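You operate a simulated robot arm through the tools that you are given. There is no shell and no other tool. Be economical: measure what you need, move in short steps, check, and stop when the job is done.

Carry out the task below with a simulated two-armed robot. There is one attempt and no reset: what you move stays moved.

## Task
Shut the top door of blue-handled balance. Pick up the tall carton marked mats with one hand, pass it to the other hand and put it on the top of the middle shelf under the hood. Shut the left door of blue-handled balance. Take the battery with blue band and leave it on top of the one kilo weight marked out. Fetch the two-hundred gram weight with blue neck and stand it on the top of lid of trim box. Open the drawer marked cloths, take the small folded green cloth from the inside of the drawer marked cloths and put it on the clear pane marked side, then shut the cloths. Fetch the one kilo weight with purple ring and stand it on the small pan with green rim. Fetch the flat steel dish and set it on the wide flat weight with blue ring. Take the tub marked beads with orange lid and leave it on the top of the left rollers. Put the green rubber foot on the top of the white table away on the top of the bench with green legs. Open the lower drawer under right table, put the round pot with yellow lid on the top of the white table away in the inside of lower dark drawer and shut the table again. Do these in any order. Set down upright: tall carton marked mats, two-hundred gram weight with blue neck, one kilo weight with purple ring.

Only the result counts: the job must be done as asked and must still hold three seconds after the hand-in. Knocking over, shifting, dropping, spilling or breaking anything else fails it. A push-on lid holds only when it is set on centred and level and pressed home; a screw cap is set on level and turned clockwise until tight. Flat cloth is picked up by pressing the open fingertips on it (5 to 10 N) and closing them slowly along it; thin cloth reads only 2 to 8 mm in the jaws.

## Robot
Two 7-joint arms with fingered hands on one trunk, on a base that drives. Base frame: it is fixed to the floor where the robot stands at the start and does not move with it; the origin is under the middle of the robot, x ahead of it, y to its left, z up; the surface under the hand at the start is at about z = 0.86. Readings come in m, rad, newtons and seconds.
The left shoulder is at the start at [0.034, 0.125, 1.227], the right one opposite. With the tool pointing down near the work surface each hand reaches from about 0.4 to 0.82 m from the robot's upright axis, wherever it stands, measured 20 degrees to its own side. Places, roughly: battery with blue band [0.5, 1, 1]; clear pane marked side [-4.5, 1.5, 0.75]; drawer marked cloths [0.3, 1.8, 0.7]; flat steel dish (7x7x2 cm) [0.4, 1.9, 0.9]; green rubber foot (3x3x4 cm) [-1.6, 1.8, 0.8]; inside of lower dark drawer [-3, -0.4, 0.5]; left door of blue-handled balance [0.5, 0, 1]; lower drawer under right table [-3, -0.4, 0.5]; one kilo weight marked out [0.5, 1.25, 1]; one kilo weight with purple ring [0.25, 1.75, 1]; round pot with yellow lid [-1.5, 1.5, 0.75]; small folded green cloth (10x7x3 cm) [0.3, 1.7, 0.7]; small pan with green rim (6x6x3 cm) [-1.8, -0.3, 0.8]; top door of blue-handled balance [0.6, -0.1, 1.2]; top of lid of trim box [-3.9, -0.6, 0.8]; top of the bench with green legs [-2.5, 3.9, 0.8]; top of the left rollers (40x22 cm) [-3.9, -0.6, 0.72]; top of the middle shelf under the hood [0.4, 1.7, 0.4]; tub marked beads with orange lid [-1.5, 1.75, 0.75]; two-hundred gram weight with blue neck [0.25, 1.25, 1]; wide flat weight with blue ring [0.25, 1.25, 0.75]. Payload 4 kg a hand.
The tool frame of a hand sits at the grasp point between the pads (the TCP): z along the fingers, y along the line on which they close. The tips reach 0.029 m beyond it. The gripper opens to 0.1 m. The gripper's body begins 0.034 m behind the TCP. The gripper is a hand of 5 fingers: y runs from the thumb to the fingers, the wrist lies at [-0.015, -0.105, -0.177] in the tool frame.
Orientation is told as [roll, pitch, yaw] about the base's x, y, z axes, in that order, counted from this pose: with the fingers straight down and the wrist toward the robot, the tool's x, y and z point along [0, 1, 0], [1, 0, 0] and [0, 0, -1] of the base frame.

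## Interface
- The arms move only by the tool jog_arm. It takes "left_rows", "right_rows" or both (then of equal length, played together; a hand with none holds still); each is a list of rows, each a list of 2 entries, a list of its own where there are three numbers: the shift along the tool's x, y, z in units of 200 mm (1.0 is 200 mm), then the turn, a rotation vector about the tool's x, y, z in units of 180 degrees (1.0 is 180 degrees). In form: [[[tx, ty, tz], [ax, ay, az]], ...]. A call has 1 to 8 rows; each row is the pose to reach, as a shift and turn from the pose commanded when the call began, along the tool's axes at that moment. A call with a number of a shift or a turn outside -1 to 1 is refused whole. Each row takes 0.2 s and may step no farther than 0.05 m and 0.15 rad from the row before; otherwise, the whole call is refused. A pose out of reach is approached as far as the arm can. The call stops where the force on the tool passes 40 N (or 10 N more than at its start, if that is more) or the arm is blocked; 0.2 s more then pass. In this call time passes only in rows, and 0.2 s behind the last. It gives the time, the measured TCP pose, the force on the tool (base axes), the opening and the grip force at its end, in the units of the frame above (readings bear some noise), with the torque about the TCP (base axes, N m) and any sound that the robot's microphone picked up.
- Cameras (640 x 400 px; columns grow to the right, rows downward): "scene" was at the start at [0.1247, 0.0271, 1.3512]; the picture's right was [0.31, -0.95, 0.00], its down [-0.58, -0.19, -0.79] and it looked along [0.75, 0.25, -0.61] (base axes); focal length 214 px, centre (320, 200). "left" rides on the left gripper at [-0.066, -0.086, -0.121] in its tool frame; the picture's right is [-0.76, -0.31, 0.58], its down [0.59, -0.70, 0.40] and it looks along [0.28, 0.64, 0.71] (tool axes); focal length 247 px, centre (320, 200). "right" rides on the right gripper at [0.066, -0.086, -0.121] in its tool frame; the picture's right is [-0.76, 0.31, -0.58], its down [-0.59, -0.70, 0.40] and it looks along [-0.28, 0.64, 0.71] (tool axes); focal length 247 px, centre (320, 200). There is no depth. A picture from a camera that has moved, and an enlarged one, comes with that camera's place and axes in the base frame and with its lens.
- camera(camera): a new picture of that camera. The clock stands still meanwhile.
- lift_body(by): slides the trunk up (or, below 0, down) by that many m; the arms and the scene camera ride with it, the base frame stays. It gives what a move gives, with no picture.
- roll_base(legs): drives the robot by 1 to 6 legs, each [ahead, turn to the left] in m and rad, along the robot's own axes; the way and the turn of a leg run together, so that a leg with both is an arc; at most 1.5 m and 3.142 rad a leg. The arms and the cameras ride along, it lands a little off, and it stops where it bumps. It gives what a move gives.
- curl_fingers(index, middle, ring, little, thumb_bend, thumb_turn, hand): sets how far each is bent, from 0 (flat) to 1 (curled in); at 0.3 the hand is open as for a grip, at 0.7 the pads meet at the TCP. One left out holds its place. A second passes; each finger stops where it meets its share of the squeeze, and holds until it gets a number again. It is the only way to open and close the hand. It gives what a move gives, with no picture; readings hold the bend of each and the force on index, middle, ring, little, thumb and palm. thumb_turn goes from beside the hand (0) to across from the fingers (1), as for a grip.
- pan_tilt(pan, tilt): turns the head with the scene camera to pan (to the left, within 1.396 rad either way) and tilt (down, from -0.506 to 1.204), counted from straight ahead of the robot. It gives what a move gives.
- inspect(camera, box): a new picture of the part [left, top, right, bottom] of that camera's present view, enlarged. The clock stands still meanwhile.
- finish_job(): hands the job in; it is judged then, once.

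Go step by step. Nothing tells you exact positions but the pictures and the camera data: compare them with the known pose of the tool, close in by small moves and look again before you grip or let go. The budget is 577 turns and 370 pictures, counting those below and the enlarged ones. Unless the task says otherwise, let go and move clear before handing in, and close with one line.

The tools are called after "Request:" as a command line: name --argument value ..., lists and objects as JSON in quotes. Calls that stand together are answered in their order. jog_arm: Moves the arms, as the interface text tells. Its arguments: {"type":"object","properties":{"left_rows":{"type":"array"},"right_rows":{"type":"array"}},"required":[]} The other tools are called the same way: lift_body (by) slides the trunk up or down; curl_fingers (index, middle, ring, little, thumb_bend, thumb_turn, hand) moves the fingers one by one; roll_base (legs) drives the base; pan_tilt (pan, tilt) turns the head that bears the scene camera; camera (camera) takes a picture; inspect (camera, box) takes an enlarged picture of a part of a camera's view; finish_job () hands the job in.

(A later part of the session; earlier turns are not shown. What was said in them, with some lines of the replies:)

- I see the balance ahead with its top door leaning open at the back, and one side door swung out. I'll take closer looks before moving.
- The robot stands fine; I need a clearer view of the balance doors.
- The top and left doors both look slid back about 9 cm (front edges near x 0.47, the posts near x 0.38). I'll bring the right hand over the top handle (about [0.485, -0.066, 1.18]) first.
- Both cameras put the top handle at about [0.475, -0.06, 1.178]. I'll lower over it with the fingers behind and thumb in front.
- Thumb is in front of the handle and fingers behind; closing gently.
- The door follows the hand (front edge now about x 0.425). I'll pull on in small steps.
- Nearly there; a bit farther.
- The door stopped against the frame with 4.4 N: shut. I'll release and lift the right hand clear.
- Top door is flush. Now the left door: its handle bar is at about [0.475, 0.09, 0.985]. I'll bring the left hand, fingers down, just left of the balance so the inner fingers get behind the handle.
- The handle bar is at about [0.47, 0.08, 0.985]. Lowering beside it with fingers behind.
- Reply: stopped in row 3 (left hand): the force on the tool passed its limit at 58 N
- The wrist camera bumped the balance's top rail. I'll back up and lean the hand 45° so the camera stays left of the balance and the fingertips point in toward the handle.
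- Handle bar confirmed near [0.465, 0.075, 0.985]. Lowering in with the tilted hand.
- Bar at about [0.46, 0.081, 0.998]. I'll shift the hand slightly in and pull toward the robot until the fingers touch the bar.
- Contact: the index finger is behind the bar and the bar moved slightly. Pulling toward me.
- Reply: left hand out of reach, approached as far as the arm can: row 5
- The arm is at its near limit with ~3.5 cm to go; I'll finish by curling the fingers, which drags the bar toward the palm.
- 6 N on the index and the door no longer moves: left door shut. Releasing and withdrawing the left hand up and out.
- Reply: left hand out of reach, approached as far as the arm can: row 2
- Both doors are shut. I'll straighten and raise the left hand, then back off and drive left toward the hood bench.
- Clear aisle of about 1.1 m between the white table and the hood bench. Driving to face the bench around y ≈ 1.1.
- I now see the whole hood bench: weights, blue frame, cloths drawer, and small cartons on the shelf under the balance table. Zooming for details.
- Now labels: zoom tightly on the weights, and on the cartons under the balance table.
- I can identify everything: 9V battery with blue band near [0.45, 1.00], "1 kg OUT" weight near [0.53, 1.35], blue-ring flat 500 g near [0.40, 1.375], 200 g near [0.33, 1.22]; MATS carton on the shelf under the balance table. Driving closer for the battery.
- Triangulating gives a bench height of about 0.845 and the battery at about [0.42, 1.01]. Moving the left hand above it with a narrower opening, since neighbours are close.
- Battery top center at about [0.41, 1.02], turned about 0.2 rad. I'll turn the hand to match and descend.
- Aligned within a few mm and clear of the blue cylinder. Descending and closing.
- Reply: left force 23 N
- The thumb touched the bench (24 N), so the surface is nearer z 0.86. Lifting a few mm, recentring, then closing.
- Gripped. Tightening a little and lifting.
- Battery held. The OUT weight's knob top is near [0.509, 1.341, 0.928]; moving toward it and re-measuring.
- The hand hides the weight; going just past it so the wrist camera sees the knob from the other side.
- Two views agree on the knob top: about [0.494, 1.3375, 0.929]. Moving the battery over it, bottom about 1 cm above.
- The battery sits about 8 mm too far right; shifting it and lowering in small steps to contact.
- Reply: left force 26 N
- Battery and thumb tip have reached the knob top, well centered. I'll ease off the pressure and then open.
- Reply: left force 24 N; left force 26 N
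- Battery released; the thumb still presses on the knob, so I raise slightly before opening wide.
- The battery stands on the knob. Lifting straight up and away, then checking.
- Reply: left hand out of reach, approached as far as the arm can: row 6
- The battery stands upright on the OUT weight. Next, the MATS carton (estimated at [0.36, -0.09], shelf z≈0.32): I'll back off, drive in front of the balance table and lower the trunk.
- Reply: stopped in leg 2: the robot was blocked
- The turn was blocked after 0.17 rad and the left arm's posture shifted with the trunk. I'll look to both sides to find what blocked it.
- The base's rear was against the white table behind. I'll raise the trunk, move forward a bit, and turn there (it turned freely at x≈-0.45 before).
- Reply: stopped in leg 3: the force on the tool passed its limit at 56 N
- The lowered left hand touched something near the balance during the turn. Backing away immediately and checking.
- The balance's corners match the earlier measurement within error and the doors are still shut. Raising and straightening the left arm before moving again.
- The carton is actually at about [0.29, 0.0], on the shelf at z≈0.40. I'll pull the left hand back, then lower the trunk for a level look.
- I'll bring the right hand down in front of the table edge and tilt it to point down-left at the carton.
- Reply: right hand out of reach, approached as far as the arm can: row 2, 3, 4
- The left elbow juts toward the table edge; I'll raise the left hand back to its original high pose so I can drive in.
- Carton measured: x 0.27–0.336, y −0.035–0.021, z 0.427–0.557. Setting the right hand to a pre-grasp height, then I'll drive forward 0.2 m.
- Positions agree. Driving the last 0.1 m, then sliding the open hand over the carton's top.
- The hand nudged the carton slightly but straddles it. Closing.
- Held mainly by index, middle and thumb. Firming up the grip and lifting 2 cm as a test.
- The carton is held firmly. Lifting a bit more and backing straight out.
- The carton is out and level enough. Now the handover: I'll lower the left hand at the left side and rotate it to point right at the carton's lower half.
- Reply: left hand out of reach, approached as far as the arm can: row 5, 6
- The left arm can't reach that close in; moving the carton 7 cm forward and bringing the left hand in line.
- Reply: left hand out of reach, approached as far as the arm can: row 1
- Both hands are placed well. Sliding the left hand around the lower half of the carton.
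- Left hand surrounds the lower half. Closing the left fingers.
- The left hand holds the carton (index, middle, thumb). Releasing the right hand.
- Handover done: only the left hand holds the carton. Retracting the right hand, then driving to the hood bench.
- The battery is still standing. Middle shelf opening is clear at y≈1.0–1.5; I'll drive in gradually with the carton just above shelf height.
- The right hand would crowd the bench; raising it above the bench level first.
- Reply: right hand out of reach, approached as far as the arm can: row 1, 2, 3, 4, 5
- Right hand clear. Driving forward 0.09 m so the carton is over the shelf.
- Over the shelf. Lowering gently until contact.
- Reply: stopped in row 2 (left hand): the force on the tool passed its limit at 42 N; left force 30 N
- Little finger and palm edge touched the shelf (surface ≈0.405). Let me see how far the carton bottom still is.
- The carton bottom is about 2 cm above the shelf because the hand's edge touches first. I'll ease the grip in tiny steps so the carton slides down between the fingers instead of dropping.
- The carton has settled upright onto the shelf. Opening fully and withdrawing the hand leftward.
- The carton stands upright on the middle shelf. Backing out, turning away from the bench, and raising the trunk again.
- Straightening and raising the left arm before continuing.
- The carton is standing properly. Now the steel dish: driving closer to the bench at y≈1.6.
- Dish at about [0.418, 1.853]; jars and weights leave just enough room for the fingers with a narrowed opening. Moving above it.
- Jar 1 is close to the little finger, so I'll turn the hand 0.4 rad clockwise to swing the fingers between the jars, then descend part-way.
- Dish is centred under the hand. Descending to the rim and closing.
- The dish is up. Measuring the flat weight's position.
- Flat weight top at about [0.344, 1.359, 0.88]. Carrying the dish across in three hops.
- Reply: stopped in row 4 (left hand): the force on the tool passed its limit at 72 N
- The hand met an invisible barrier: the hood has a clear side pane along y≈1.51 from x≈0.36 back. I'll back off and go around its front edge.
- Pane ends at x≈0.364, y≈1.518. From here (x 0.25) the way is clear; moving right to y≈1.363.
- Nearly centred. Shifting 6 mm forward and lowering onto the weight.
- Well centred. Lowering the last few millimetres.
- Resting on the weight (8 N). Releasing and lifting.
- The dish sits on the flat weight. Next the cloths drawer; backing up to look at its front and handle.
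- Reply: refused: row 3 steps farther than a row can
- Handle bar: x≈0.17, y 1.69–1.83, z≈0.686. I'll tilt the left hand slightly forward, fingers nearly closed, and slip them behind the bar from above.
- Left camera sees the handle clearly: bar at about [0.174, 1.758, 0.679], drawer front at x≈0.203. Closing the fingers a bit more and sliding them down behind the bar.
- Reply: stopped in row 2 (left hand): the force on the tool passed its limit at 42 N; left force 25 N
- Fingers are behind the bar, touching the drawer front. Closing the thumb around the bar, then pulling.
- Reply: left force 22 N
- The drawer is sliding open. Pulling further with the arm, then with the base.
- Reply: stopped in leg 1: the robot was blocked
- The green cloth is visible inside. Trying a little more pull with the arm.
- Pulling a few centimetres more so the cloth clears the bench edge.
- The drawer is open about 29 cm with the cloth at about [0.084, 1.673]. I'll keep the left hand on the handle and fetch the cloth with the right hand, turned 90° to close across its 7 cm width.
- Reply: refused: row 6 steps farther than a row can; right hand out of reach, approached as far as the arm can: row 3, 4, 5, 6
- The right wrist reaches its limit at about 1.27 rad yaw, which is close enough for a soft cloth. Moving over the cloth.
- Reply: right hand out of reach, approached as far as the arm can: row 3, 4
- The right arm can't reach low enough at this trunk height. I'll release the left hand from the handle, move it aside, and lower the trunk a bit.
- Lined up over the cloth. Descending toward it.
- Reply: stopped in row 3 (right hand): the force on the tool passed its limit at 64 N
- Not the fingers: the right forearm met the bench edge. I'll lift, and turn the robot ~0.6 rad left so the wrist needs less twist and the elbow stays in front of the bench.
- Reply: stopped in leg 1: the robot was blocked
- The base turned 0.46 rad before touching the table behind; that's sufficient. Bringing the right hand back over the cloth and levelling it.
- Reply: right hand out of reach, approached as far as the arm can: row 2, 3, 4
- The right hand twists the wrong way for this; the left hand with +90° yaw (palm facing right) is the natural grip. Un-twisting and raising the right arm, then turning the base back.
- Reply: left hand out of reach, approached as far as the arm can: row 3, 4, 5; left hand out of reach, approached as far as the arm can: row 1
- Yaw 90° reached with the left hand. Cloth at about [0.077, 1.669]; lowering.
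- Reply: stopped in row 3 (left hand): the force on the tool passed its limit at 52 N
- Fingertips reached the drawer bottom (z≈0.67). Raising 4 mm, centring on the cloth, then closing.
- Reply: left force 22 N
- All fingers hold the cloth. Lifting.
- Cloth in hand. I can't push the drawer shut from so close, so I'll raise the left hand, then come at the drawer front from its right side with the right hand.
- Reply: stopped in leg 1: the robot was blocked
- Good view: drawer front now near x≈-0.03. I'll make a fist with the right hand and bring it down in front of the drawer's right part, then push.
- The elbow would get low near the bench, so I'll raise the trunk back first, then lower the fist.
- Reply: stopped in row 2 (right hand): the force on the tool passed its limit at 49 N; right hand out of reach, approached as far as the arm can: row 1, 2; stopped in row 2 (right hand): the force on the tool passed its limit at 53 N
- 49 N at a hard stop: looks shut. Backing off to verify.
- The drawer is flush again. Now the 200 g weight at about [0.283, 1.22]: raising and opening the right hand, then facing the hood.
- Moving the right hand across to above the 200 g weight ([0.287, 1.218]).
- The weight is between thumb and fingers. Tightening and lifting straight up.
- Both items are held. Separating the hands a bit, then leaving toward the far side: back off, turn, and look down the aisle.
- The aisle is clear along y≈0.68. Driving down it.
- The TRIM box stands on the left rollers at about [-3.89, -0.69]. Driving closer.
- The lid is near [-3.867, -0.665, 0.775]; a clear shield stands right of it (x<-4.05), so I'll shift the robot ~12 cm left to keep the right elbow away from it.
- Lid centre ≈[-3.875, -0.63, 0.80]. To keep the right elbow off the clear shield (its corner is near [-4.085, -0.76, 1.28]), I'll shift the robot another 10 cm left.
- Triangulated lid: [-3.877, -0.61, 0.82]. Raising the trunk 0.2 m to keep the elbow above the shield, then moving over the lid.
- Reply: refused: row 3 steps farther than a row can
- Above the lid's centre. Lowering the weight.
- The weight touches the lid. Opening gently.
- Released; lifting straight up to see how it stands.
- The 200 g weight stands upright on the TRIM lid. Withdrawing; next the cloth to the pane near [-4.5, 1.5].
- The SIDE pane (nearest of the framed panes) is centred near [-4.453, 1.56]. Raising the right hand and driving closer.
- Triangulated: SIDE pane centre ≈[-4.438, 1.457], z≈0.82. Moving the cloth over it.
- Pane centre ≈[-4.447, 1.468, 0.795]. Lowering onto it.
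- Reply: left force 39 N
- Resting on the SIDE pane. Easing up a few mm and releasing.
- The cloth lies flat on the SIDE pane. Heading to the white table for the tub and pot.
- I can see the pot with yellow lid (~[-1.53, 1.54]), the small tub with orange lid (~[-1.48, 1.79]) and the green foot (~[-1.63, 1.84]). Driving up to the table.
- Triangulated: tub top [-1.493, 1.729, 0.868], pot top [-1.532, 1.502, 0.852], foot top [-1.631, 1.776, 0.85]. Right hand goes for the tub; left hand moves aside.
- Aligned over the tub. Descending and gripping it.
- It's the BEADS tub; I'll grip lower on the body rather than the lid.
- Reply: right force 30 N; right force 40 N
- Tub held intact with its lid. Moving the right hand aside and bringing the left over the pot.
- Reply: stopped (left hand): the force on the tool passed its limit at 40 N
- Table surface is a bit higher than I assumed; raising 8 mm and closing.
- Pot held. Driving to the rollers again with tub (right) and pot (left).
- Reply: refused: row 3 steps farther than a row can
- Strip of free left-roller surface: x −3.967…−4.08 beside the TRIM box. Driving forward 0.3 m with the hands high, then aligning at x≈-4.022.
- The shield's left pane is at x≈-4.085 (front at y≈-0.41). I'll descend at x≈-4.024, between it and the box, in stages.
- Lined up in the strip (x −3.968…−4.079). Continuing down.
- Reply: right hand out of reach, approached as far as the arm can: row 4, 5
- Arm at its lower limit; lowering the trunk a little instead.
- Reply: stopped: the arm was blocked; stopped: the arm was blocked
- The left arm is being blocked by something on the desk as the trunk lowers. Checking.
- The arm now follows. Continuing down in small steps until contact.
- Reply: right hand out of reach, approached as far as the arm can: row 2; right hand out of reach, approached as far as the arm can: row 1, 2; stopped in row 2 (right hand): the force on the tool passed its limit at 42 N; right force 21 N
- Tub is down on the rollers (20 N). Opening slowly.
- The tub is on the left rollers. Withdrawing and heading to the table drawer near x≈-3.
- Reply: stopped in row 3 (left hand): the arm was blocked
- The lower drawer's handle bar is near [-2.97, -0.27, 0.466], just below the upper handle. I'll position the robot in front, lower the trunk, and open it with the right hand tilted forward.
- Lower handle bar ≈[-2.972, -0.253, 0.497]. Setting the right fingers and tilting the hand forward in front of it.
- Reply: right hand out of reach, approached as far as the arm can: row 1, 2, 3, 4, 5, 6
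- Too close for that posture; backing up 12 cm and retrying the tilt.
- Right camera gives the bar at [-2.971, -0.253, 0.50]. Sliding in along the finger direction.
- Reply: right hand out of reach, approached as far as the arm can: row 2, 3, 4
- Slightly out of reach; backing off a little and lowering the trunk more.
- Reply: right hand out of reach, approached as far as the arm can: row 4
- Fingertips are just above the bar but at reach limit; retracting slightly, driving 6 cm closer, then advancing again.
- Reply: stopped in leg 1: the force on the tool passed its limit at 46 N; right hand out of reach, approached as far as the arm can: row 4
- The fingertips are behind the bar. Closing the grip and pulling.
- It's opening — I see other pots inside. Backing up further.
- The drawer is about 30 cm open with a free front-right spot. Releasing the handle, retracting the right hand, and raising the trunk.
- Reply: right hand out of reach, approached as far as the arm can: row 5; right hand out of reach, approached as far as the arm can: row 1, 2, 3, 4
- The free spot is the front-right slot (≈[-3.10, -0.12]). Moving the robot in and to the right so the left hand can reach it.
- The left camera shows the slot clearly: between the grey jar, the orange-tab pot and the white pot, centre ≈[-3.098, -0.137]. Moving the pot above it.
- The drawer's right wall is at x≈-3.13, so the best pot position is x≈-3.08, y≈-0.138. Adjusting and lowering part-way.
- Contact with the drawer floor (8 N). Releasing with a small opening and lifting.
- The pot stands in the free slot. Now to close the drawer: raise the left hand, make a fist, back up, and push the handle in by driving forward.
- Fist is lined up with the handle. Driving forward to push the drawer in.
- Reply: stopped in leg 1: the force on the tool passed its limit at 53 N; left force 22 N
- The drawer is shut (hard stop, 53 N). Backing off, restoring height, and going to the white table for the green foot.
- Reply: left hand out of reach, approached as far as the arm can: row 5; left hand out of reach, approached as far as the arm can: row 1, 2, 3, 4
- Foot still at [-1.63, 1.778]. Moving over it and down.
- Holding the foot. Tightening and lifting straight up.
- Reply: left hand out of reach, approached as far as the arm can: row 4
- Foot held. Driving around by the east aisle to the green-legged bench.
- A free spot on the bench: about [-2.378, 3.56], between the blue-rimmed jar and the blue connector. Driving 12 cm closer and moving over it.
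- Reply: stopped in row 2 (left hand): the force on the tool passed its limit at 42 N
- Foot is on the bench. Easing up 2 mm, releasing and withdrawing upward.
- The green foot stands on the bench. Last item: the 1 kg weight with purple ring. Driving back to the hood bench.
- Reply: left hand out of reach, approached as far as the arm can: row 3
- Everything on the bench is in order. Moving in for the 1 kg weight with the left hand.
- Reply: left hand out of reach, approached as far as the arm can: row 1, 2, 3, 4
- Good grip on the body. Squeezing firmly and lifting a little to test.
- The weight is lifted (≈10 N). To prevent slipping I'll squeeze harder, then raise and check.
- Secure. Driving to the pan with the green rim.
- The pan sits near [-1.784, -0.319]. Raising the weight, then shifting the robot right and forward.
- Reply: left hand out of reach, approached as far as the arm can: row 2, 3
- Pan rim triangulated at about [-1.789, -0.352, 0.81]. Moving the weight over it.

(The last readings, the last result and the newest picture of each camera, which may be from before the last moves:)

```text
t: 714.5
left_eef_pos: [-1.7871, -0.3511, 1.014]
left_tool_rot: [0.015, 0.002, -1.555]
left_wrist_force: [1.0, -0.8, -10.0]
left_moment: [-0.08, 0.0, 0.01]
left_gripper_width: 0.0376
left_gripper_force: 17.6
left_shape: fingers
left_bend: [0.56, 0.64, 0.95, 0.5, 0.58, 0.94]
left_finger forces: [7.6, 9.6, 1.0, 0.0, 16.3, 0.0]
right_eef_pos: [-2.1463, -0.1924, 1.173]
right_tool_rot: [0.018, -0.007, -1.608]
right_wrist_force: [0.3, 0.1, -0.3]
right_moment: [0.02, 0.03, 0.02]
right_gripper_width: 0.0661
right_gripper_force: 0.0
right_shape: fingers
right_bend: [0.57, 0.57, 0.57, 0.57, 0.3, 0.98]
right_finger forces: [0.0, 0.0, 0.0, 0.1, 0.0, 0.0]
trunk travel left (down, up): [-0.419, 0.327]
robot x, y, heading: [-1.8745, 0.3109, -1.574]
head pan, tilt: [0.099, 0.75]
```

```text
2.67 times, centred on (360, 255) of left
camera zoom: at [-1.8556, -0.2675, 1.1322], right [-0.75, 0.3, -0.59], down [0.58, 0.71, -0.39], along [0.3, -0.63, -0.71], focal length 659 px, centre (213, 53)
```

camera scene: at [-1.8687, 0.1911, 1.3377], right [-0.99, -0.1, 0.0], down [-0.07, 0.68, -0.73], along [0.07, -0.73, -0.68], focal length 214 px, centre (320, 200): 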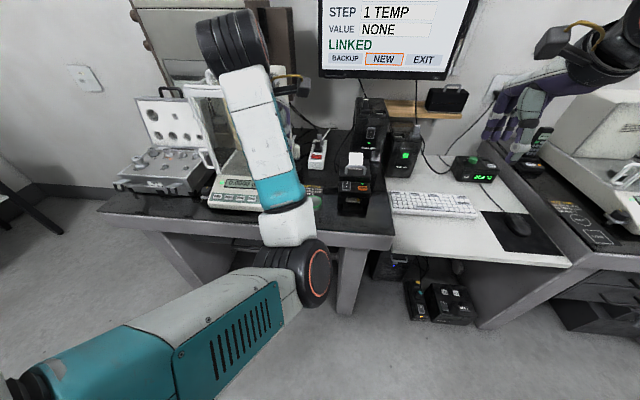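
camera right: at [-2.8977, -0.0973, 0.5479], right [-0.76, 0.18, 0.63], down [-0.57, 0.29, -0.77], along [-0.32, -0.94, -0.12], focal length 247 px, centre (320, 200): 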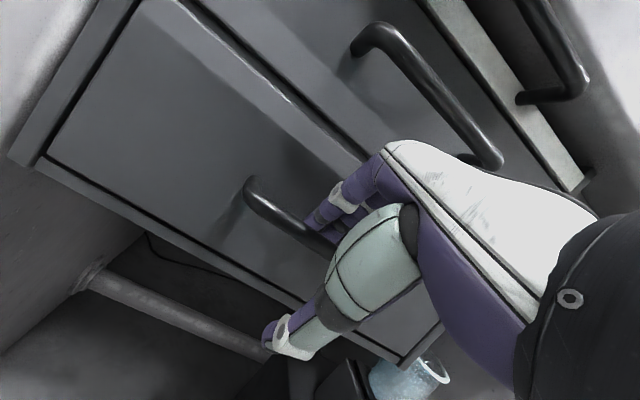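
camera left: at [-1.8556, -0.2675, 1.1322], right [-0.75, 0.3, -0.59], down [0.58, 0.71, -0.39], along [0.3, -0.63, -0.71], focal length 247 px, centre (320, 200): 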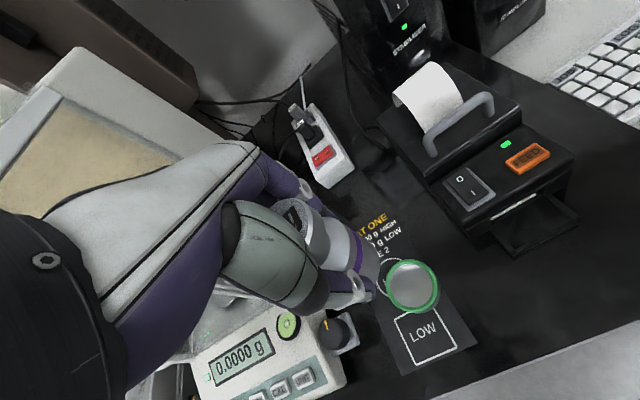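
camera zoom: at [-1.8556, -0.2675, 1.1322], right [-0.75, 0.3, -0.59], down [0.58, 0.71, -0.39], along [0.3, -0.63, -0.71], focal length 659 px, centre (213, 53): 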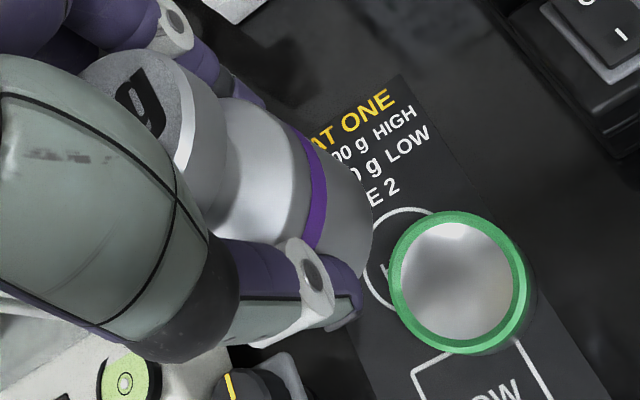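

Weight axis and pan centre agree within ~3 mm. Lowering close to the rim and re-checking.

Request:
jog_arm --left_rows '[[[0, -0.015, 0.2], [0, 0, 0]], [[0, -0.015, 0.4], [0, 0, 0]], [[0, -0.015, 0.62], [0, 0, 0]]]'

Request:
inspect --camera "left" --box '[260, 180, 460, 330]'

Request:
inspect --camera "scene" --box '[250, 150, 370, 240]'

```text
t: 715.3
left_eef_pos: [-1.787, -0.3496, 0.8873]
left_tool_rot: [0.013, 0.001, -1.556]
left_wrist_force: [1.5, -0.3, -9.2]
left_moment: [-0.05, 0.02, 0.0]
left_gripper_width: 0.0377
left_gripper_force: 16.8
left_shape: fingers
left_bend: [0.56, 0.64, 0.95, 0.5, 0.58, 0.94]
left_finger forces: [7.6, 9.7, 0.9, 0.0, 15.9, 0.1]
right_eef_pos: [-2.1469, -0.1919, 1.1714]
right_tool_rot: [0.018, -0.006, -1.61]
right_wrist_force: [0.3, -0.1, 0.1]
right_moment: [-0.02, -0.01, -0.01]
right_gripper_width: 0.0665
right_gripper_force: 0.1
right_shape: fingers
right_bend: [0.57, 0.57, 0.57, 0.57, 0.3, 0.98]
right_finger forces: [0.0, 0.0, 0.0, 0.0, 0.0, 0.0]
trunk travel left (down, up): [-0.419, 0.327]
robot x, y, heading: [-1.8785, 0.3178, -1.57]
head pan, tilt: [0.099, 0.75]
```

```text
2.67 times, centred on (360, 255) of left
camera zoom: at [-1.855, -0.2655, 1.0075], right [-0.75, 0.3, -0.59], down [0.58, 0.71, -0.39], along [0.3, -0.64, -0.71], focal length 659 px, centre (213, 53)
```

zoom: 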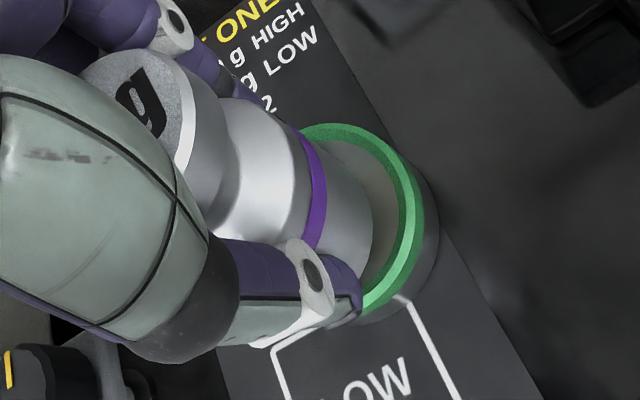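

```text
4.44 times, centred on (310, 195) of scene
camera zoom: at [-1.8684, 0.1903, 1.3375], right [-0.99, -0.1, 0.0], down [-0.07, 0.68, -0.73], along [0.07, -0.73, -0.68], focal length 953 px, centre (364, 222)
```

zoom: 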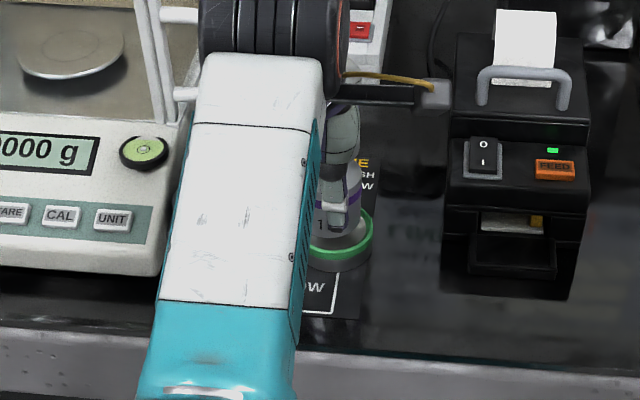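

Fine check suggests the weight should shift about 5 mm toward the wall. Adjusting, lowering 1.2 cm, and looking again.

Request:
jog_arm --left_rows '[[[-0.005, 0.025, 0], [0, 0, 0]], [[-0.005, 0.025, 0.06], [0, 0, 0]]]'

Request:
inspect --camera "left" --box '[280, 190, 440, 310]'

Request:
inspect --camera "scene" --box '[290, 170, 350, 220]'

```text
t: 715.9
left_eef_pos: [-1.7877, -0.3539, 0.8752]
left_tool_rot: [0.014, 0.004, -1.556]
left_wrist_force: [0.2, 0.5, -9.5]
left_moment: [-0.04, -0.01, -0.03]
left_gripper_width: 0.0376
left_gripper_force: 17.0
left_shape: fingers
left_bend: [0.56, 0.64, 0.95, 0.5, 0.58, 0.94]
left_finger forces: [7.4, 9.5, 1.1, 0.1, 16.1, 0.0]
right_eef_pos: [-2.1466, -0.1932, 1.1727]
right_tool_rot: [0.018, -0.007, -1.608]
right_wrist_force: [0.0, 0.6, 0.1]
right_moment: [-0.02, 0.02, -0.01]
right_gripper_width: 0.0664
right_gripper_force: 0.1
right_shape: fingers
right_bend: [0.57, 0.57, 0.57, 0.57, 0.3, 0.98]
right_finger forces: [0.0, 0.0, 0.1, 0.0, 0.1, 0.1]
trunk travel left (down, up): [-0.419, 0.327]
robot x, y, heading: [-1.8777, 0.3174, -1.57]
head pan, tilt: [0.099, 0.75]
```

```text
3.33 times, centred on (360, 250) of left
camera zoom: at [-1.8553, -0.2695, 0.9958], right [-0.75, 0.3, -0.59], down [0.58, 0.71, -0.39], along [0.3, -0.64, -0.71], focal length 823 px, centre (187, 33)
```

zoom: 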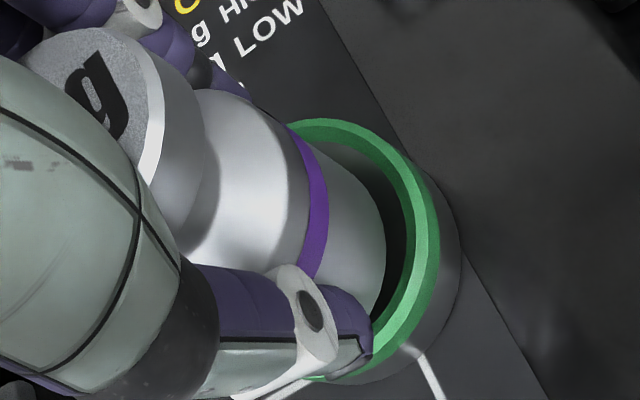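

```text
8.00 times, centred on (320, 195) of scene
camera zoom: at [-1.8687, 0.1909, 1.3376], right [-0.99, -0.1, 0.0], down [-0.07, 0.68, -0.73], along [0.07, -0.73, -0.68], focal length 1716 px, centre (320, 240)
```

zoom: 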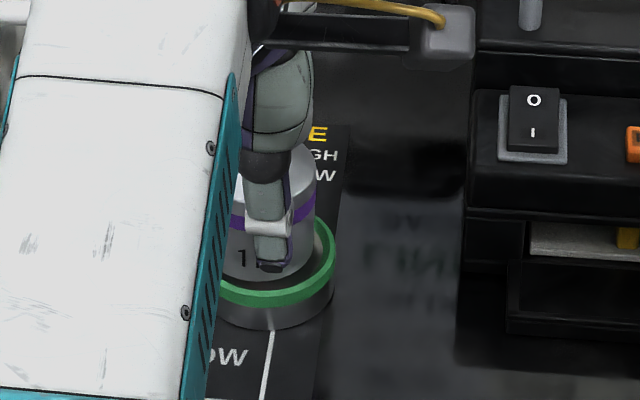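

Request:
jog_arm --left_rows '[[[-0.018, 0.022, 0], [0, 0, 0]], [[-0.018, 0.022, 0.03], [0, 0, 0]]]'

Request:
inspect --camera "left" --box '[280, 190, 440, 310]'

Request:
inspect --camera "scene" --box '[290, 170, 350, 220]'

```text
t: 716.5
left_eef_pos: [-1.7907, -0.358, 0.8734]
left_tool_rot: [0.013, -0.003, -1.555]
left_wrist_force: [0.6, 1.0, -3.0]
left_moment: [-0.07, 0.1, -0.01]
left_gripper_width: 0.0376
left_gripper_force: 18.3
left_shape: fingers
left_bend: [0.56, 0.64, 0.95, 0.5, 0.58, 0.94]
left_finger forces: [7.8, 9.4, 2.7, 0.0, 16.4, 0.1]
right_eef_pos: [-2.1463, -0.1913, 1.1736]
right_tool_rot: [0.018, -0.008, -1.61]
right_wrist_force: [0.1, -0.2, 0.0]
right_moment: [-0.01, 0.02, 0.0]
right_gripper_width: 0.0665
right_gripper_force: 0.0
right_shape: fingers
right_bend: [0.57, 0.57, 0.57, 0.57, 0.3, 0.98]
right_finger forces: [0.0, 0.1, 0.0, 0.0, 0.0, 0.0]
trunk travel left (down, up): [-0.419, 0.327]
robot x, y, heading: [-1.8788, 0.3183, -1.571]
head pan, tilt: [0.099, 0.75]
```

```text
3.33 times, centred on (360, 250) of left
camera zoom: at [-1.8589, -0.2737, 0.9918], right [-0.75, 0.29, -0.59], down [0.58, 0.71, -0.39], along [0.3, -0.64, -0.71], focal length 823 px, centre (187, 33)
```

zoom: 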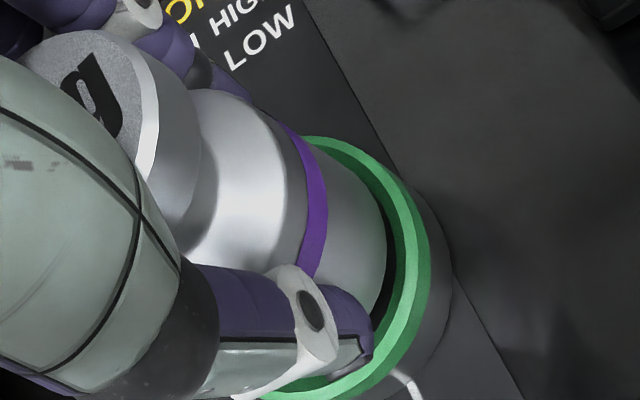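

```text
8.00 times, centred on (320, 195) of scene
camera zoom: at [-1.8687, 0.1918, 1.3378], right [-0.99, -0.1, 0.0], down [-0.07, 0.68, -0.73], along [0.07, -0.73, -0.68], focal length 1716 px, centre (320, 240)
```

zoom: 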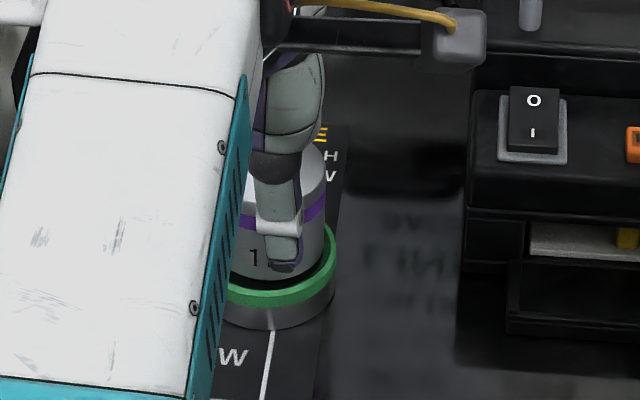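

The base just touched the rim. Raising 4 mm, nudging 1.5–2 mm back, and lowering again.

Request:
jog_arm --left_rows '[[[0, 0, -0.02], [0, 0, 0]], [[0.009, -0.011, -0.02], [0, 0, 0]], [[0.009, -0.011, 0.005], [0, 0, 0]], [[0.009, -0.011, 0.025], [0, 0, 0]]]'

Request:
inspect --camera "scene" --box '[290, 170, 350, 220]'

```text
t: 717.5
left_eef_pos: [-1.7885, -0.3571, 0.8704]
left_tool_rot: [0.013, -0.007, -1.554]
left_wrist_force: [1.7, 0.4, 12.1]
left_moment: [0.14, 0.22, -0.07]
left_gripper_width: 0.0373
left_gripper_force: 19.9
left_shape: fingers
left_bend: [0.56, 0.64, 0.95, 0.5, 0.58, 0.94]
left_finger forces: [8.5, 10.1, 4.9, 0.0, 17.9, 0.0]
right_eef_pos: [-2.1469, -0.1904, 1.1744]
right_tool_rot: [0.018, -0.008, -1.609]
right_wrist_force: [-0.1, 0.1, -0.2]
right_moment: [0.02, 0.04, 0.0]
right_gripper_width: 0.0666
right_gripper_force: 0.0
right_shape: fingers
right_bend: [0.57, 0.57, 0.57, 0.57, 0.3, 0.98]
right_finger forces: [0.0, 0.0, 0.1, 0.0, 0.0, 0.0]
trunk travel left (down, up): [-0.419, 0.327]
robot x, y, heading: [-1.8801, 0.3183, -1.565]
head pan, tilt: [0.099, 0.75]
```

```text
8.00 times, centred on (320, 195) of scene
camera zoom: at [-1.8688, 0.1933, 1.3382], right [-0.99, -0.1, 0.0], down [-0.07, 0.68, -0.73], along [0.07, -0.73, -0.68], focal length 1716 px, centre (320, 240)
```

zoom: 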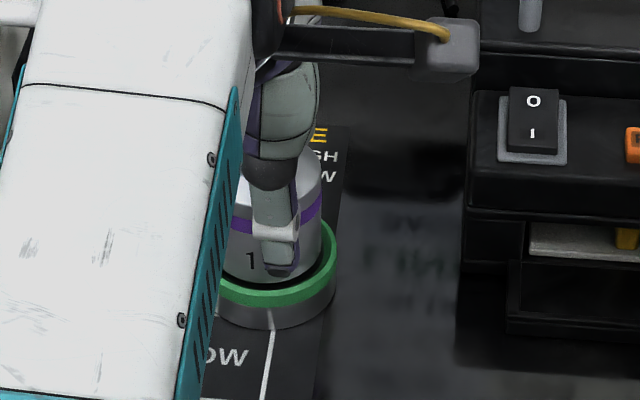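

Firm contact now (22 N), with an even dark gap to the rim. Checking from the wrist camera before letting go.

Request:
inspect --camera "left" --box '[280, 190, 440, 310]'

```text
3.33 times, centred on (360, 250) of left
camera zoom: at [-1.8571, -0.2714, 0.9899], right [-0.75, 0.29, -0.59], down [0.58, 0.71, -0.4], along [0.3, -0.64, -0.7], focal length 823 px, centre (187, 33)
```

zoom: 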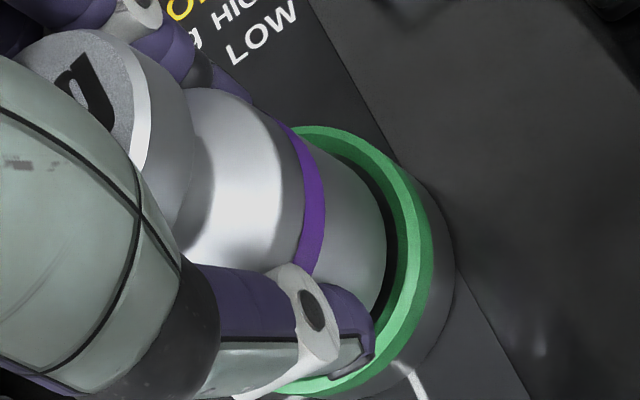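

The base sits inside the rim with an even gap. Releasing gradually.

Request:
jog_arm --left_rows '[[[0, 0, -0.008], [0, 0, 0]]]'

Request:
curl_fingers --hand "left" --index 0.6 --middle 0.67 --ring 0.75 --thumb_bend 0.61

Request:
curl_fingers --hand "left" --index 0.54 --middle 0.58 --ring 0.6 --thumb_bend 0.54

Request:
inspect --camera "left" --box '[280, 190, 440, 310]'

```text
t: 717.9
left_eef_pos: [-1.789, -0.3558, 0.8708]
left_tool_rot: [0.011, -0.006, -1.556]
left_wrist_force: [2.5, -3.6, 16.1]
left_moment: [0.04, 0.24, -0.05]
left_gripper_width: 0.0373
left_gripper_force: 21.3
left_shape: fingers
left_bend: [0.56, 0.64, 0.95, 0.5, 0.59, 0.94]
left_finger forces: [9.9, 11.7, 4.7, 0.0, 17.3, 0.0]
right_eef_pos: [-2.1462, -0.191, 1.1742]
right_tool_rot: [0.018, -0.01, -1.609]
right_wrist_force: [0.5, -0.2, 0.1]
right_moment: [0.0, 0.0, -0.02]
right_gripper_width: 0.0661
right_gripper_force: 0.2
right_shape: fingers
right_bend: [0.57, 0.57, 0.57, 0.57, 0.3, 0.98]
right_finger forces: [0.1, 0.0, 0.1, 0.0, 0.0, 0.0]
trunk travel left (down, up): [-0.419, 0.327]
robot x, y, heading: [-1.8764, 0.3197, -1.569]
head pan, tilt: [0.099, 0.75]
```

```text
t: 718.9
left_eef_pos: [-1.7901, -0.3541, 0.87]
left_tool_rot: [0.014, 0.0, -1.557]
left_wrist_force: [-0.6, -0.9, 18.1]
left_moment: [0.2, -0.14, 0.05]
left_gripper_width: 0.0412
left_gripper_force: 14.9
left_shape: fingers
left_bend: [0.57, 0.62, 0.86, 0.5, 0.56, 0.94]
left_finger forces: [3.7, 6.3, 11.0, 0.1, 8.2, 0.0]
right_eef_pos: [-2.1466, -0.1909, 1.173]
right_tool_rot: [0.02, -0.008, -1.609]
right_wrist_force: [1.2, -0.7, -0.3]
right_moment: [-0.03, -0.02, -0.02]
right_gripper_width: 0.0662
right_gripper_force: 0.1
right_shape: fingers
right_bend: [0.57, 0.57, 0.57, 0.57, 0.3, 0.98]
right_finger forces: [0.1, 0.0, 0.1, 0.0, 0.0, 0.1]
trunk travel left (down, up): [-0.419, 0.327]
robot x, y, heading: [-1.8742, 0.3152, -1.566]
head pan, tilt: [0.099, 0.75]
```

```text
t: 719.9
left_eef_pos: [-1.7871, -0.3537, 0.8682]
left_tool_rot: [0.016, 0.001, -1.556]
left_wrist_force: [1.1, 4.3, 6.8]
left_moment: [0.07, -0.11, 0.06]
left_gripper_width: 0.0448
left_gripper_force: 7.3
left_shape: fingers
left_bend: [0.53, 0.56, 0.91, 0.5, 0.52, 0.96]
left_finger forces: [0.9, 0.8, 10.1, 0.1, 2.2, 0.1]
right_eef_pos: [-2.1466, -0.1917, 1.173]
right_tool_rot: [0.018, -0.01, -1.609]
right_wrist_force: [-0.4, 0.2, -0.6]
right_moment: [0.01, 0.0, 0.04]
right_gripper_width: 0.0662
right_gripper_force: 0.1
right_shape: fingers
right_bend: [0.57, 0.57, 0.57, 0.57, 0.3, 0.98]
right_finger forces: [0.0, 0.0, 0.0, 0.0, 0.0, 0.0]
trunk travel left (down, up): [-0.419, 0.327]
robot x, y, heading: [-1.8767, 0.3171, -1.565]
head pan, tilt: [0.099, 0.75]
```

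```text
3.33 times, centred on (360, 250) of left
camera zoom: at [-1.8566, -0.2705, 0.9873], right [-0.75, 0.3, -0.59], down [0.58, 0.71, -0.39], along [0.3, -0.64, -0.71], focal length 823 px, centre (187, 33)
```

zoom: 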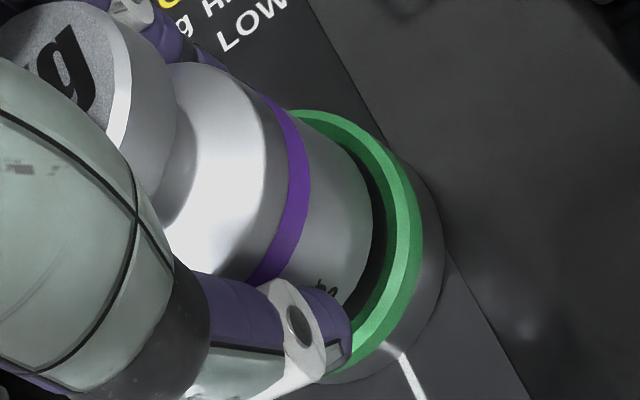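

The ring finger is curled around the weight's neck and pushes when opening. I'll re-curl it to relieve, open the others, and then slide the hand sideways to free it.

Request:
curl_fingers --hand "left" --index 0.48 --middle 0.48 --ring 0.96 --little 0.45 --thumb_bend 0.48

Request:
inspect --camera "left" --box '[240, 160, 440, 310]'

Request:
inspect --camera "scene" --box '[280, 150, 360, 220]'

```text
t: 720.9
left_eef_pos: [-1.7887, -0.3559, 0.8693]
left_tool_rot: [0.014, 0.002, -1.554]
left_wrist_force: [1.6, 0.5, -1.9]
left_moment: [0.0, 0.06, -0.04]
left_gripper_width: 0.0551
left_gripper_force: 1.0
left_shape: fingers
left_bend: [0.48, 0.48, 0.96, 0.45, 0.48, 0.97]
left_finger forces: [0.1, 0.0, 1.3, 0.0, 0.2, 0.0]
right_eef_pos: [-2.1463, -0.1918, 1.1718]
right_tool_rot: [0.018, -0.007, -1.608]
right_wrist_force: [0.8, -0.4, -0.1]
right_moment: [-0.01, -0.02, -0.03]
right_gripper_width: 0.0662
right_gripper_force: 0.0
right_shape: fingers
right_bend: [0.57, 0.57, 0.57, 0.57, 0.3, 0.98]
right_finger forces: [0.1, 0.0, 0.0, 0.0, 0.1, 0.0]
trunk travel left (down, up): [-0.419, 0.327]
robot x, y, heading: [-1.879, 0.32, -1.573]
head pan, tilt: [0.099, 0.75]
```

```text
2.67 times, centred on (340, 235) of left
camera zoom: at [-1.8568, -0.2716, 0.9871], right [-0.75, 0.3, -0.59], down [0.58, 0.71, -0.39], along [0.3, -0.64, -0.71], focal length 659 px, centre (267, 107)
```

zoom: 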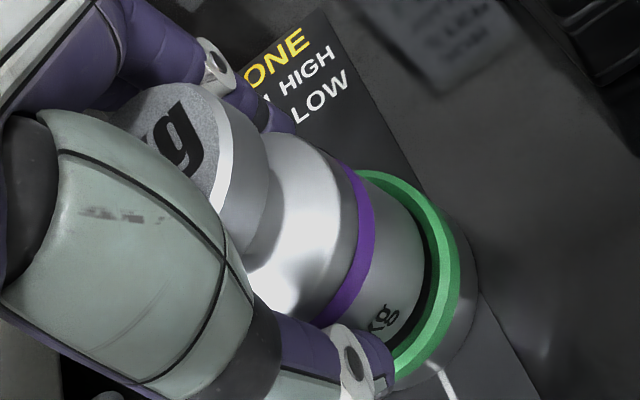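

```text
5.71 times, centred on (320, 185) of scene
camera zoom: at [-1.8687, 0.1918, 1.3377], right [-0.99, -0.1, 0.0], down [-0.07, 0.68, -0.73], along [0.07, -0.73, -0.68], focal length 1226 px, centre (320, 286)
```

zoom: 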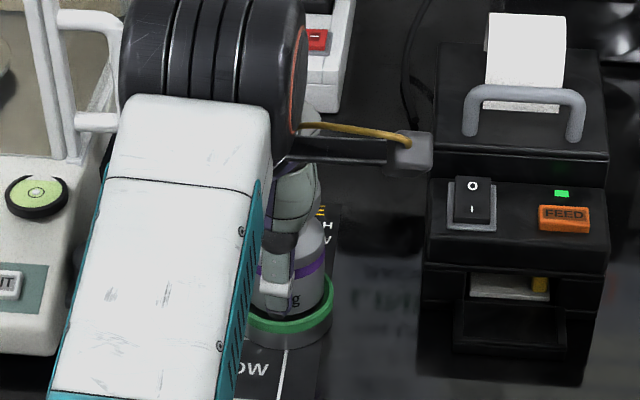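

The weight stands upright in the pan. Sliding the hand sideways (+x) in small steps to free the ring finger.

Request:
jog_arm --left_rows '[[[0.025, 0, 0], [0, 0, 0]], [[0.05, 0, 0], [0, 0, 0]], [[0.075, 0, 0], [0, 0, 0]]]'

Request:
curl_fingers --hand "left" --ring 0.9

```text
t: 721.7
left_eef_pos: [-1.7741, -0.3545, 0.8681]
left_tool_rot: [0.016, 0.003, -1.555]
left_wrist_force: [0.3, -0.5, -0.3]
left_moment: [0.0, -0.05, 0.01]
left_gripper_width: 0.0551
left_gripper_force: 0.0
left_shape: fingers
left_bend: [0.48, 0.48, 0.96, 0.45, 0.48, 0.97]
left_finger forces: [0.1, 0.0, 0.0, 0.0, 0.0, 0.0]
right_eef_pos: [-2.1466, -0.1912, 1.1719]
right_tool_rot: [0.016, -0.007, -1.608]
right_wrist_force: [0.5, -0.4, 0.1]
right_moment: [0.01, 0.02, 0.01]
right_gripper_width: 0.0665
right_gripper_force: 0.1
right_shape: fingers
right_bend: [0.57, 0.57, 0.57, 0.57, 0.3, 0.98]
right_finger forces: [0.1, 0.0, 0.0, 0.1, 0.0, 0.1]
trunk travel left (down, up): [-0.419, 0.327]
robot x, y, heading: [-1.878, 0.3187, -1.569]
head pan, tilt: [0.099, 0.75]
```

```text
t: 722.7
left_eef_pos: [-1.7725, -0.3551, 0.8674]
left_tool_rot: [0.015, 0.002, -1.558]
left_wrist_force: [-0.1, -1.0, 0.1]
left_moment: [0.03, 0.0, 0.01]
left_gripper_width: 0.055
left_gripper_force: 0.1
left_shape: fingers
left_bend: [0.48, 0.48, 0.9, 0.45, 0.48, 0.97]
left_finger forces: [0.1, 0.0, 0.0, 0.1, 0.1, 0.1]
right_eef_pos: [-2.1466, -0.1924, 1.1725]
right_tool_rot: [0.018, -0.007, -1.609]
right_wrist_force: [-0.3, -0.4, -0.4]
right_moment: [0.0, -0.01, -0.03]
right_gripper_width: 0.0658
right_gripper_force: 0.0
right_shape: fingers
right_bend: [0.57, 0.57, 0.57, 0.57, 0.3, 0.98]
right_finger forces: [0.0, 0.0, 0.1, 0.0, 0.0, 0.1]
trunk travel left (down, up): [-0.419, 0.327]
robot x, y, heading: [-1.8732, 0.318, -1.566]
head pan, tilt: [0.099, 0.75]
```

Free, no contact. Opening the ring finger step by step.

Request:
curl_fingers --hand "left" --ring 0.78

Request:
curl_fingers --hand "left" --ring 0.62

Request:
inspect --camera "left" --box '[240, 160, 440, 310]'

```text
t: 723.7
left_eef_pos: [-1.7748, -0.3547, 0.8674]
left_tool_rot: [0.014, 0.004, -1.557]
left_wrist_force: [0.2, 1.4, 0.5]
left_moment: [-0.04, 0.01, -0.02]
left_gripper_width: 0.055
left_gripper_force: 0.0
left_shape: fingers
left_bend: [0.48, 0.48, 0.78, 0.45, 0.48, 0.97]
left_finger forces: [0.0, 0.0, 0.0, 0.0, 0.1, 0.0]
right_eef_pos: [-2.1463, -0.1918, 1.1728]
right_tool_rot: [0.017, -0.008, -1.609]
right_wrist_force: [0.6, 0.6, -0.1]
right_moment: [-0.02, -0.01, 0.02]
right_gripper_width: 0.0662
right_gripper_force: 0.0
right_shape: fingers
right_bend: [0.57, 0.57, 0.57, 0.57, 0.3, 0.98]
right_finger forces: [0.0, 0.0, 0.1, 0.0, 0.1, 0.0]
trunk travel left (down, up): [-0.419, 0.327]
robot x, y, heading: [-1.8774, 0.3183, -1.566]
head pan, tilt: [0.099, 0.75]
```

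```text
t: 724.7
left_eef_pos: [-1.7737, -0.355, 0.8678]
left_tool_rot: [0.015, 0.002, -1.556]
left_wrist_force: [-0.4, 0.6, -0.1]
left_moment: [0.03, -0.01, 0.0]
left_gripper_width: 0.055
left_gripper_force: 0.1
left_shape: fingers
left_bend: [0.48, 0.48, 0.62, 0.45, 0.48, 0.97]
left_finger forces: [0.0, 0.0, 0.0, 0.0, 0.1, 0.0]
right_eef_pos: [-2.1461, -0.1934, 1.1739]
right_tool_rot: [0.016, -0.007, -1.608]
right_wrist_force: [-0.5, 0.5, -0.2]
right_moment: [-0.02, 0.0, -0.05]
right_gripper_width: 0.0662
right_gripper_force: 0.0
right_shape: fingers
right_bend: [0.57, 0.57, 0.57, 0.57, 0.3, 0.98]
right_finger forces: [0.0, 0.0, 0.0, 0.0, 0.0, 0.0]
trunk travel left (down, up): [-0.419, 0.327]
robot x, y, heading: [-1.878, 0.3179, -1.568]
head pan, tilt: [0.099, 0.75]
```

```text
2.67 times, centred on (340, 235) of left
camera zoom: at [-1.8422, -0.2711, 0.9875], right [-0.75, 0.3, -0.59], down [0.58, 0.71, -0.39], along [0.3, -0.64, -0.71], focal length 659 px, centre (267, 107)
```

zoom: 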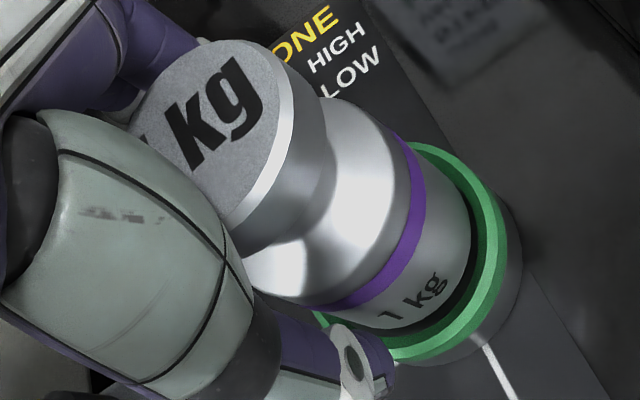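

All fingers are clear. Opening a bit wider and lifting straight up.

Request:
curl_fingers --hand "left" --index 0.38 --middle 0.38 --ring 0.38 --little 0.38 --thumb_bend 0.38

Request:
jog_arm --left_rows '[[[0, 0, -0.1], [0, 0, 0]], [[0, 0, -0.25], [0, 0, 0]], [[0, 0, -0.45], [0, 0, 0]], [[0, 0, -0.65], [0, 0, 0]], [[0, 0, -0.85], [0, 0, 0]]]'

Request:
inspect --camera "left" --box '[260, 180, 500, 360]'

```text
t: 725.7
left_eef_pos: [-1.7744, -0.355, 0.8678]
left_tool_rot: [0.014, 0.001, -1.557]
left_wrist_force: [0.1, 0.1, -0.2]
left_moment: [0.05, 0.0, 0.0]
left_gripper_width: 0.0794
left_gripper_force: 0.1
left_shape: fingers
left_bend: [0.38, 0.38, 0.38, 0.38, 0.38, 0.97]
left_finger forces: [0.0, 0.1, 0.0, 0.1, 0.0, 0.1]
right_eef_pos: [-2.1458, -0.1916, 1.1725]
right_tool_rot: [0.017, -0.007, -1.611]
right_wrist_force: [0.2, 0.1, 0.3]
right_moment: [0.03, 0.0, 0.02]
right_gripper_width: 0.0661
right_gripper_force: 0.0
right_shape: fingers
right_bend: [0.57, 0.57, 0.57, 0.57, 0.3, 0.98]
right_finger forces: [0.1, 0.1, 0.0, 0.0, 0.1, 0.0]
trunk travel left (down, up): [-0.419, 0.327]
robot x, y, heading: [-1.8782, 0.3183, -1.569]
head pan, tilt: [0.099, 0.75]
```

```text
t: 726.9
left_eef_pos: [-1.7764, -0.3564, 1.038]
left_tool_rot: [0.014, 0.001, -1.557]
left_wrist_force: [0.6, 0.0, 0.0]
left_moment: [-0.02, -0.02, 0.03]
left_gripper_width: 0.0796
left_gripper_force: 0.0
left_shape: fingers
left_bend: [0.38, 0.38, 0.38, 0.38, 0.38, 0.97]
left_finger forces: [0.1, 0.0, 0.1, 0.0, 0.1, 0.0]
right_eef_pos: [-2.147, -0.1918, 1.1736]
right_tool_rot: [0.017, -0.008, -1.61]
right_wrist_force: [0.0, 0.2, -0.2]
right_moment: [-0.01, 0.02, 0.01]
right_gripper_width: 0.0662
right_gripper_force: 0.1
right_shape: fingers
right_bend: [0.57, 0.57, 0.57, 0.57, 0.3, 0.98]
right_finger forces: [0.0, 0.0, 0.1, 0.0, 0.0, 0.0]
trunk travel left (down, up): [-0.419, 0.327]
robot x, y, heading: [-1.8768, 0.3141, -1.562]
head pan, tilt: [0.099, 0.75]
```

```text
2.22 times, centred on (380, 270) of left
camera zoom: at [-1.8447, -0.2709, 1.158], right [-0.75, 0.3, -0.59], down [0.58, 0.71, -0.39], along [0.3, -0.64, -0.71], focal length 549 px, centre (187, 44)
```

zoom: 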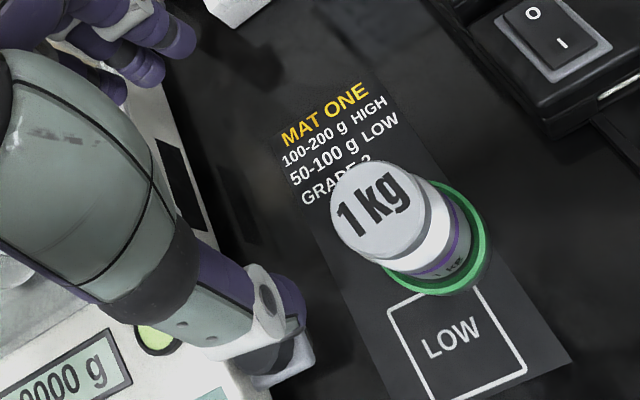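

The 1 kg weight stands upright in the green-rimmed pan. Moving clear of the desk before handing in.

Request:
jog_arm --left_rows '[[[0, -0.1, -0.15], [0, 0, 0]], [[0, -0.2, -0.3], [0, 0, 0]], [[0, -0.35, -0.35], [0, 0, 0]]]'

Request:
roll_base --legs '[[-0.35, 0]]'

Request:
pan_tilt --pan -0.75 --tilt 0.55

Request:
camera --camera "scene"

Request:
inspect --camera "scene" --box '[180, 120, 460, 300]'

```text
t: 727.7
left_eef_pos: [-1.7787, -0.2846, 1.1084]
left_tool_rot: [0.013, 0.002, -1.557]
left_wrist_force: [-0.6, -0.7, -0.2]
left_moment: [-0.02, 0.0, -0.01]
left_gripper_width: 0.0792
left_gripper_force: 0.1
left_shape: fingers
left_bend: [0.38, 0.38, 0.38, 0.38, 0.38, 0.97]
left_finger forces: [0.1, 0.0, 0.0, 0.1, 0.1, 0.0]
right_eef_pos: [-2.1455, -0.1917, 1.1725]
right_tool_rot: [0.018, -0.008, -1.608]
right_wrist_force: [-0.6, -0.9, 0.5]
right_moment: [0.0, -0.01, 0.0]
right_gripper_width: 0.0663
right_gripper_force: 0.2
right_shape: fingers
right_bend: [0.57, 0.57, 0.57, 0.57, 0.3, 0.98]
right_finger forces: [0.1, 0.0, 0.0, 0.0, 0.0, 0.0]
trunk travel left (down, up): [-0.419, 0.327]
robot x, y, heading: [-1.8764, 0.319, -1.574]
head pan, tilt: [0.099, 0.75]
```

```text
t: 729.9
left_eef_pos: [-1.7799, 0.0653, 1.109]
left_tool_rot: [0.015, 0.001, -1.557]
left_wrist_force: [-0.2, 0.4, 0.0]
left_moment: [0.0, 0.03, -0.01]
left_gripper_width: 0.0794
left_gripper_force: 0.1
left_shape: fingers
left_bend: [0.38, 0.38, 0.38, 0.38, 0.38, 0.97]
left_finger forces: [0.1, 0.1, 0.0, 0.0, 0.0, 0.0]
right_eef_pos: [-2.1474, 0.1587, 1.1727]
right_tool_rot: [0.018, -0.008, -1.61]
right_wrist_force: [0.4, 0.2, -0.7]
right_moment: [-0.01, -0.01, -0.02]
right_gripper_width: 0.0664
right_gripper_force: 0.0
right_shape: fingers
right_bend: [0.57, 0.57, 0.57, 0.57, 0.3, 0.98]
right_finger forces: [0.0, 0.0, 0.1, 0.0, 0.0, 0.0]
trunk travel left (down, up): [-0.419, 0.327]
robot x, y, heading: [-1.8782, 0.6689, -1.565]
head pan, tilt: [0.099, 0.75]
```

```text
t: 731.1
left_eef_pos: [-1.7804, 0.0633, 1.1074]
left_tool_rot: [0.014, 0.002, -1.556]
left_wrist_force: [0.0, 0.6, -0.4]
left_moment: [-0.03, 0.02, 0.01]
left_gripper_width: 0.0793
left_gripper_force: 0.1
left_shape: fingers
left_bend: [0.38, 0.38, 0.38, 0.38, 0.38, 0.97]
left_finger forces: [0.0, 0.0, 0.0, 0.1, 0.0, 0.0]
right_eef_pos: [-2.1474, 0.1584, 1.1737]
right_tool_rot: [0.019, -0.009, -1.611]
right_wrist_force: [0.1, 0.1, -0.3]
right_moment: [0.03, 0.02, 0.02]
right_gripper_width: 0.0664
right_gripper_force: 0.0
right_shape: fingers
right_bend: [0.57, 0.57, 0.57, 0.57, 0.3, 0.98]
right_finger forces: [0.2, 0.0, 0.0, 0.1, 0.1, 0.0]
trunk travel left (down, up): [-0.419, 0.327]
robot x, y, heading: [-1.8803, 0.6652, -1.569]
head pan, tilt: [-0.75, 0.55]
```

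```text
34 pictures are left
camera scene: at [-1.9394, 0.5581, 1.3551], right [-0.73, 0.68, 0.0], down [0.36, 0.38, -0.85], along [-0.58, -0.63, -0.52], focal length 214 px, centre (320, 200)
```

scene: 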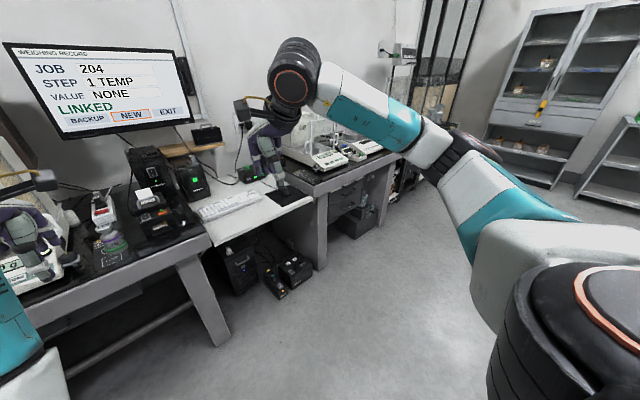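

```text
2.22 times, centred on (320, 210) of scene
camera zoom: at [-1.9394, 0.5581, 1.3551], right [-0.73, 0.68, 0.0], down [0.36, 0.38, -0.85], along [-0.58, -0.63, -0.52], focal length 477 px, centre (320, 178)
```

zoom: 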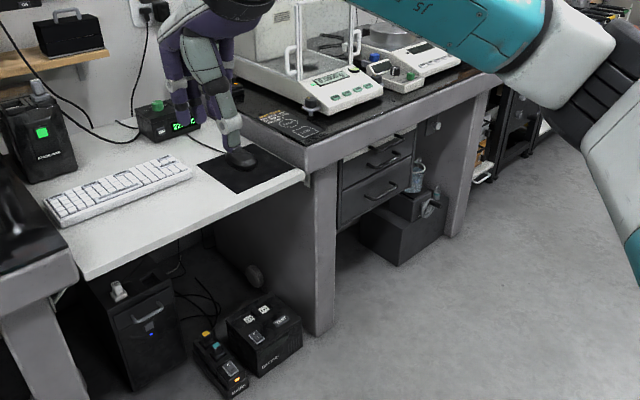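

The desk drawers are flush, the weight stands in the pan and both hands are empty and clear, so I'm handing in now.

Request:
finish_job

```text
The job is handed in.
```

I carried out every listed task and handed the job in; both hands are empty and clear. I last saw the balance doors shut about midway, after a left-hand bump near the balance, when its corners still read within 5 mm; I didn't recheck it before hand-in.
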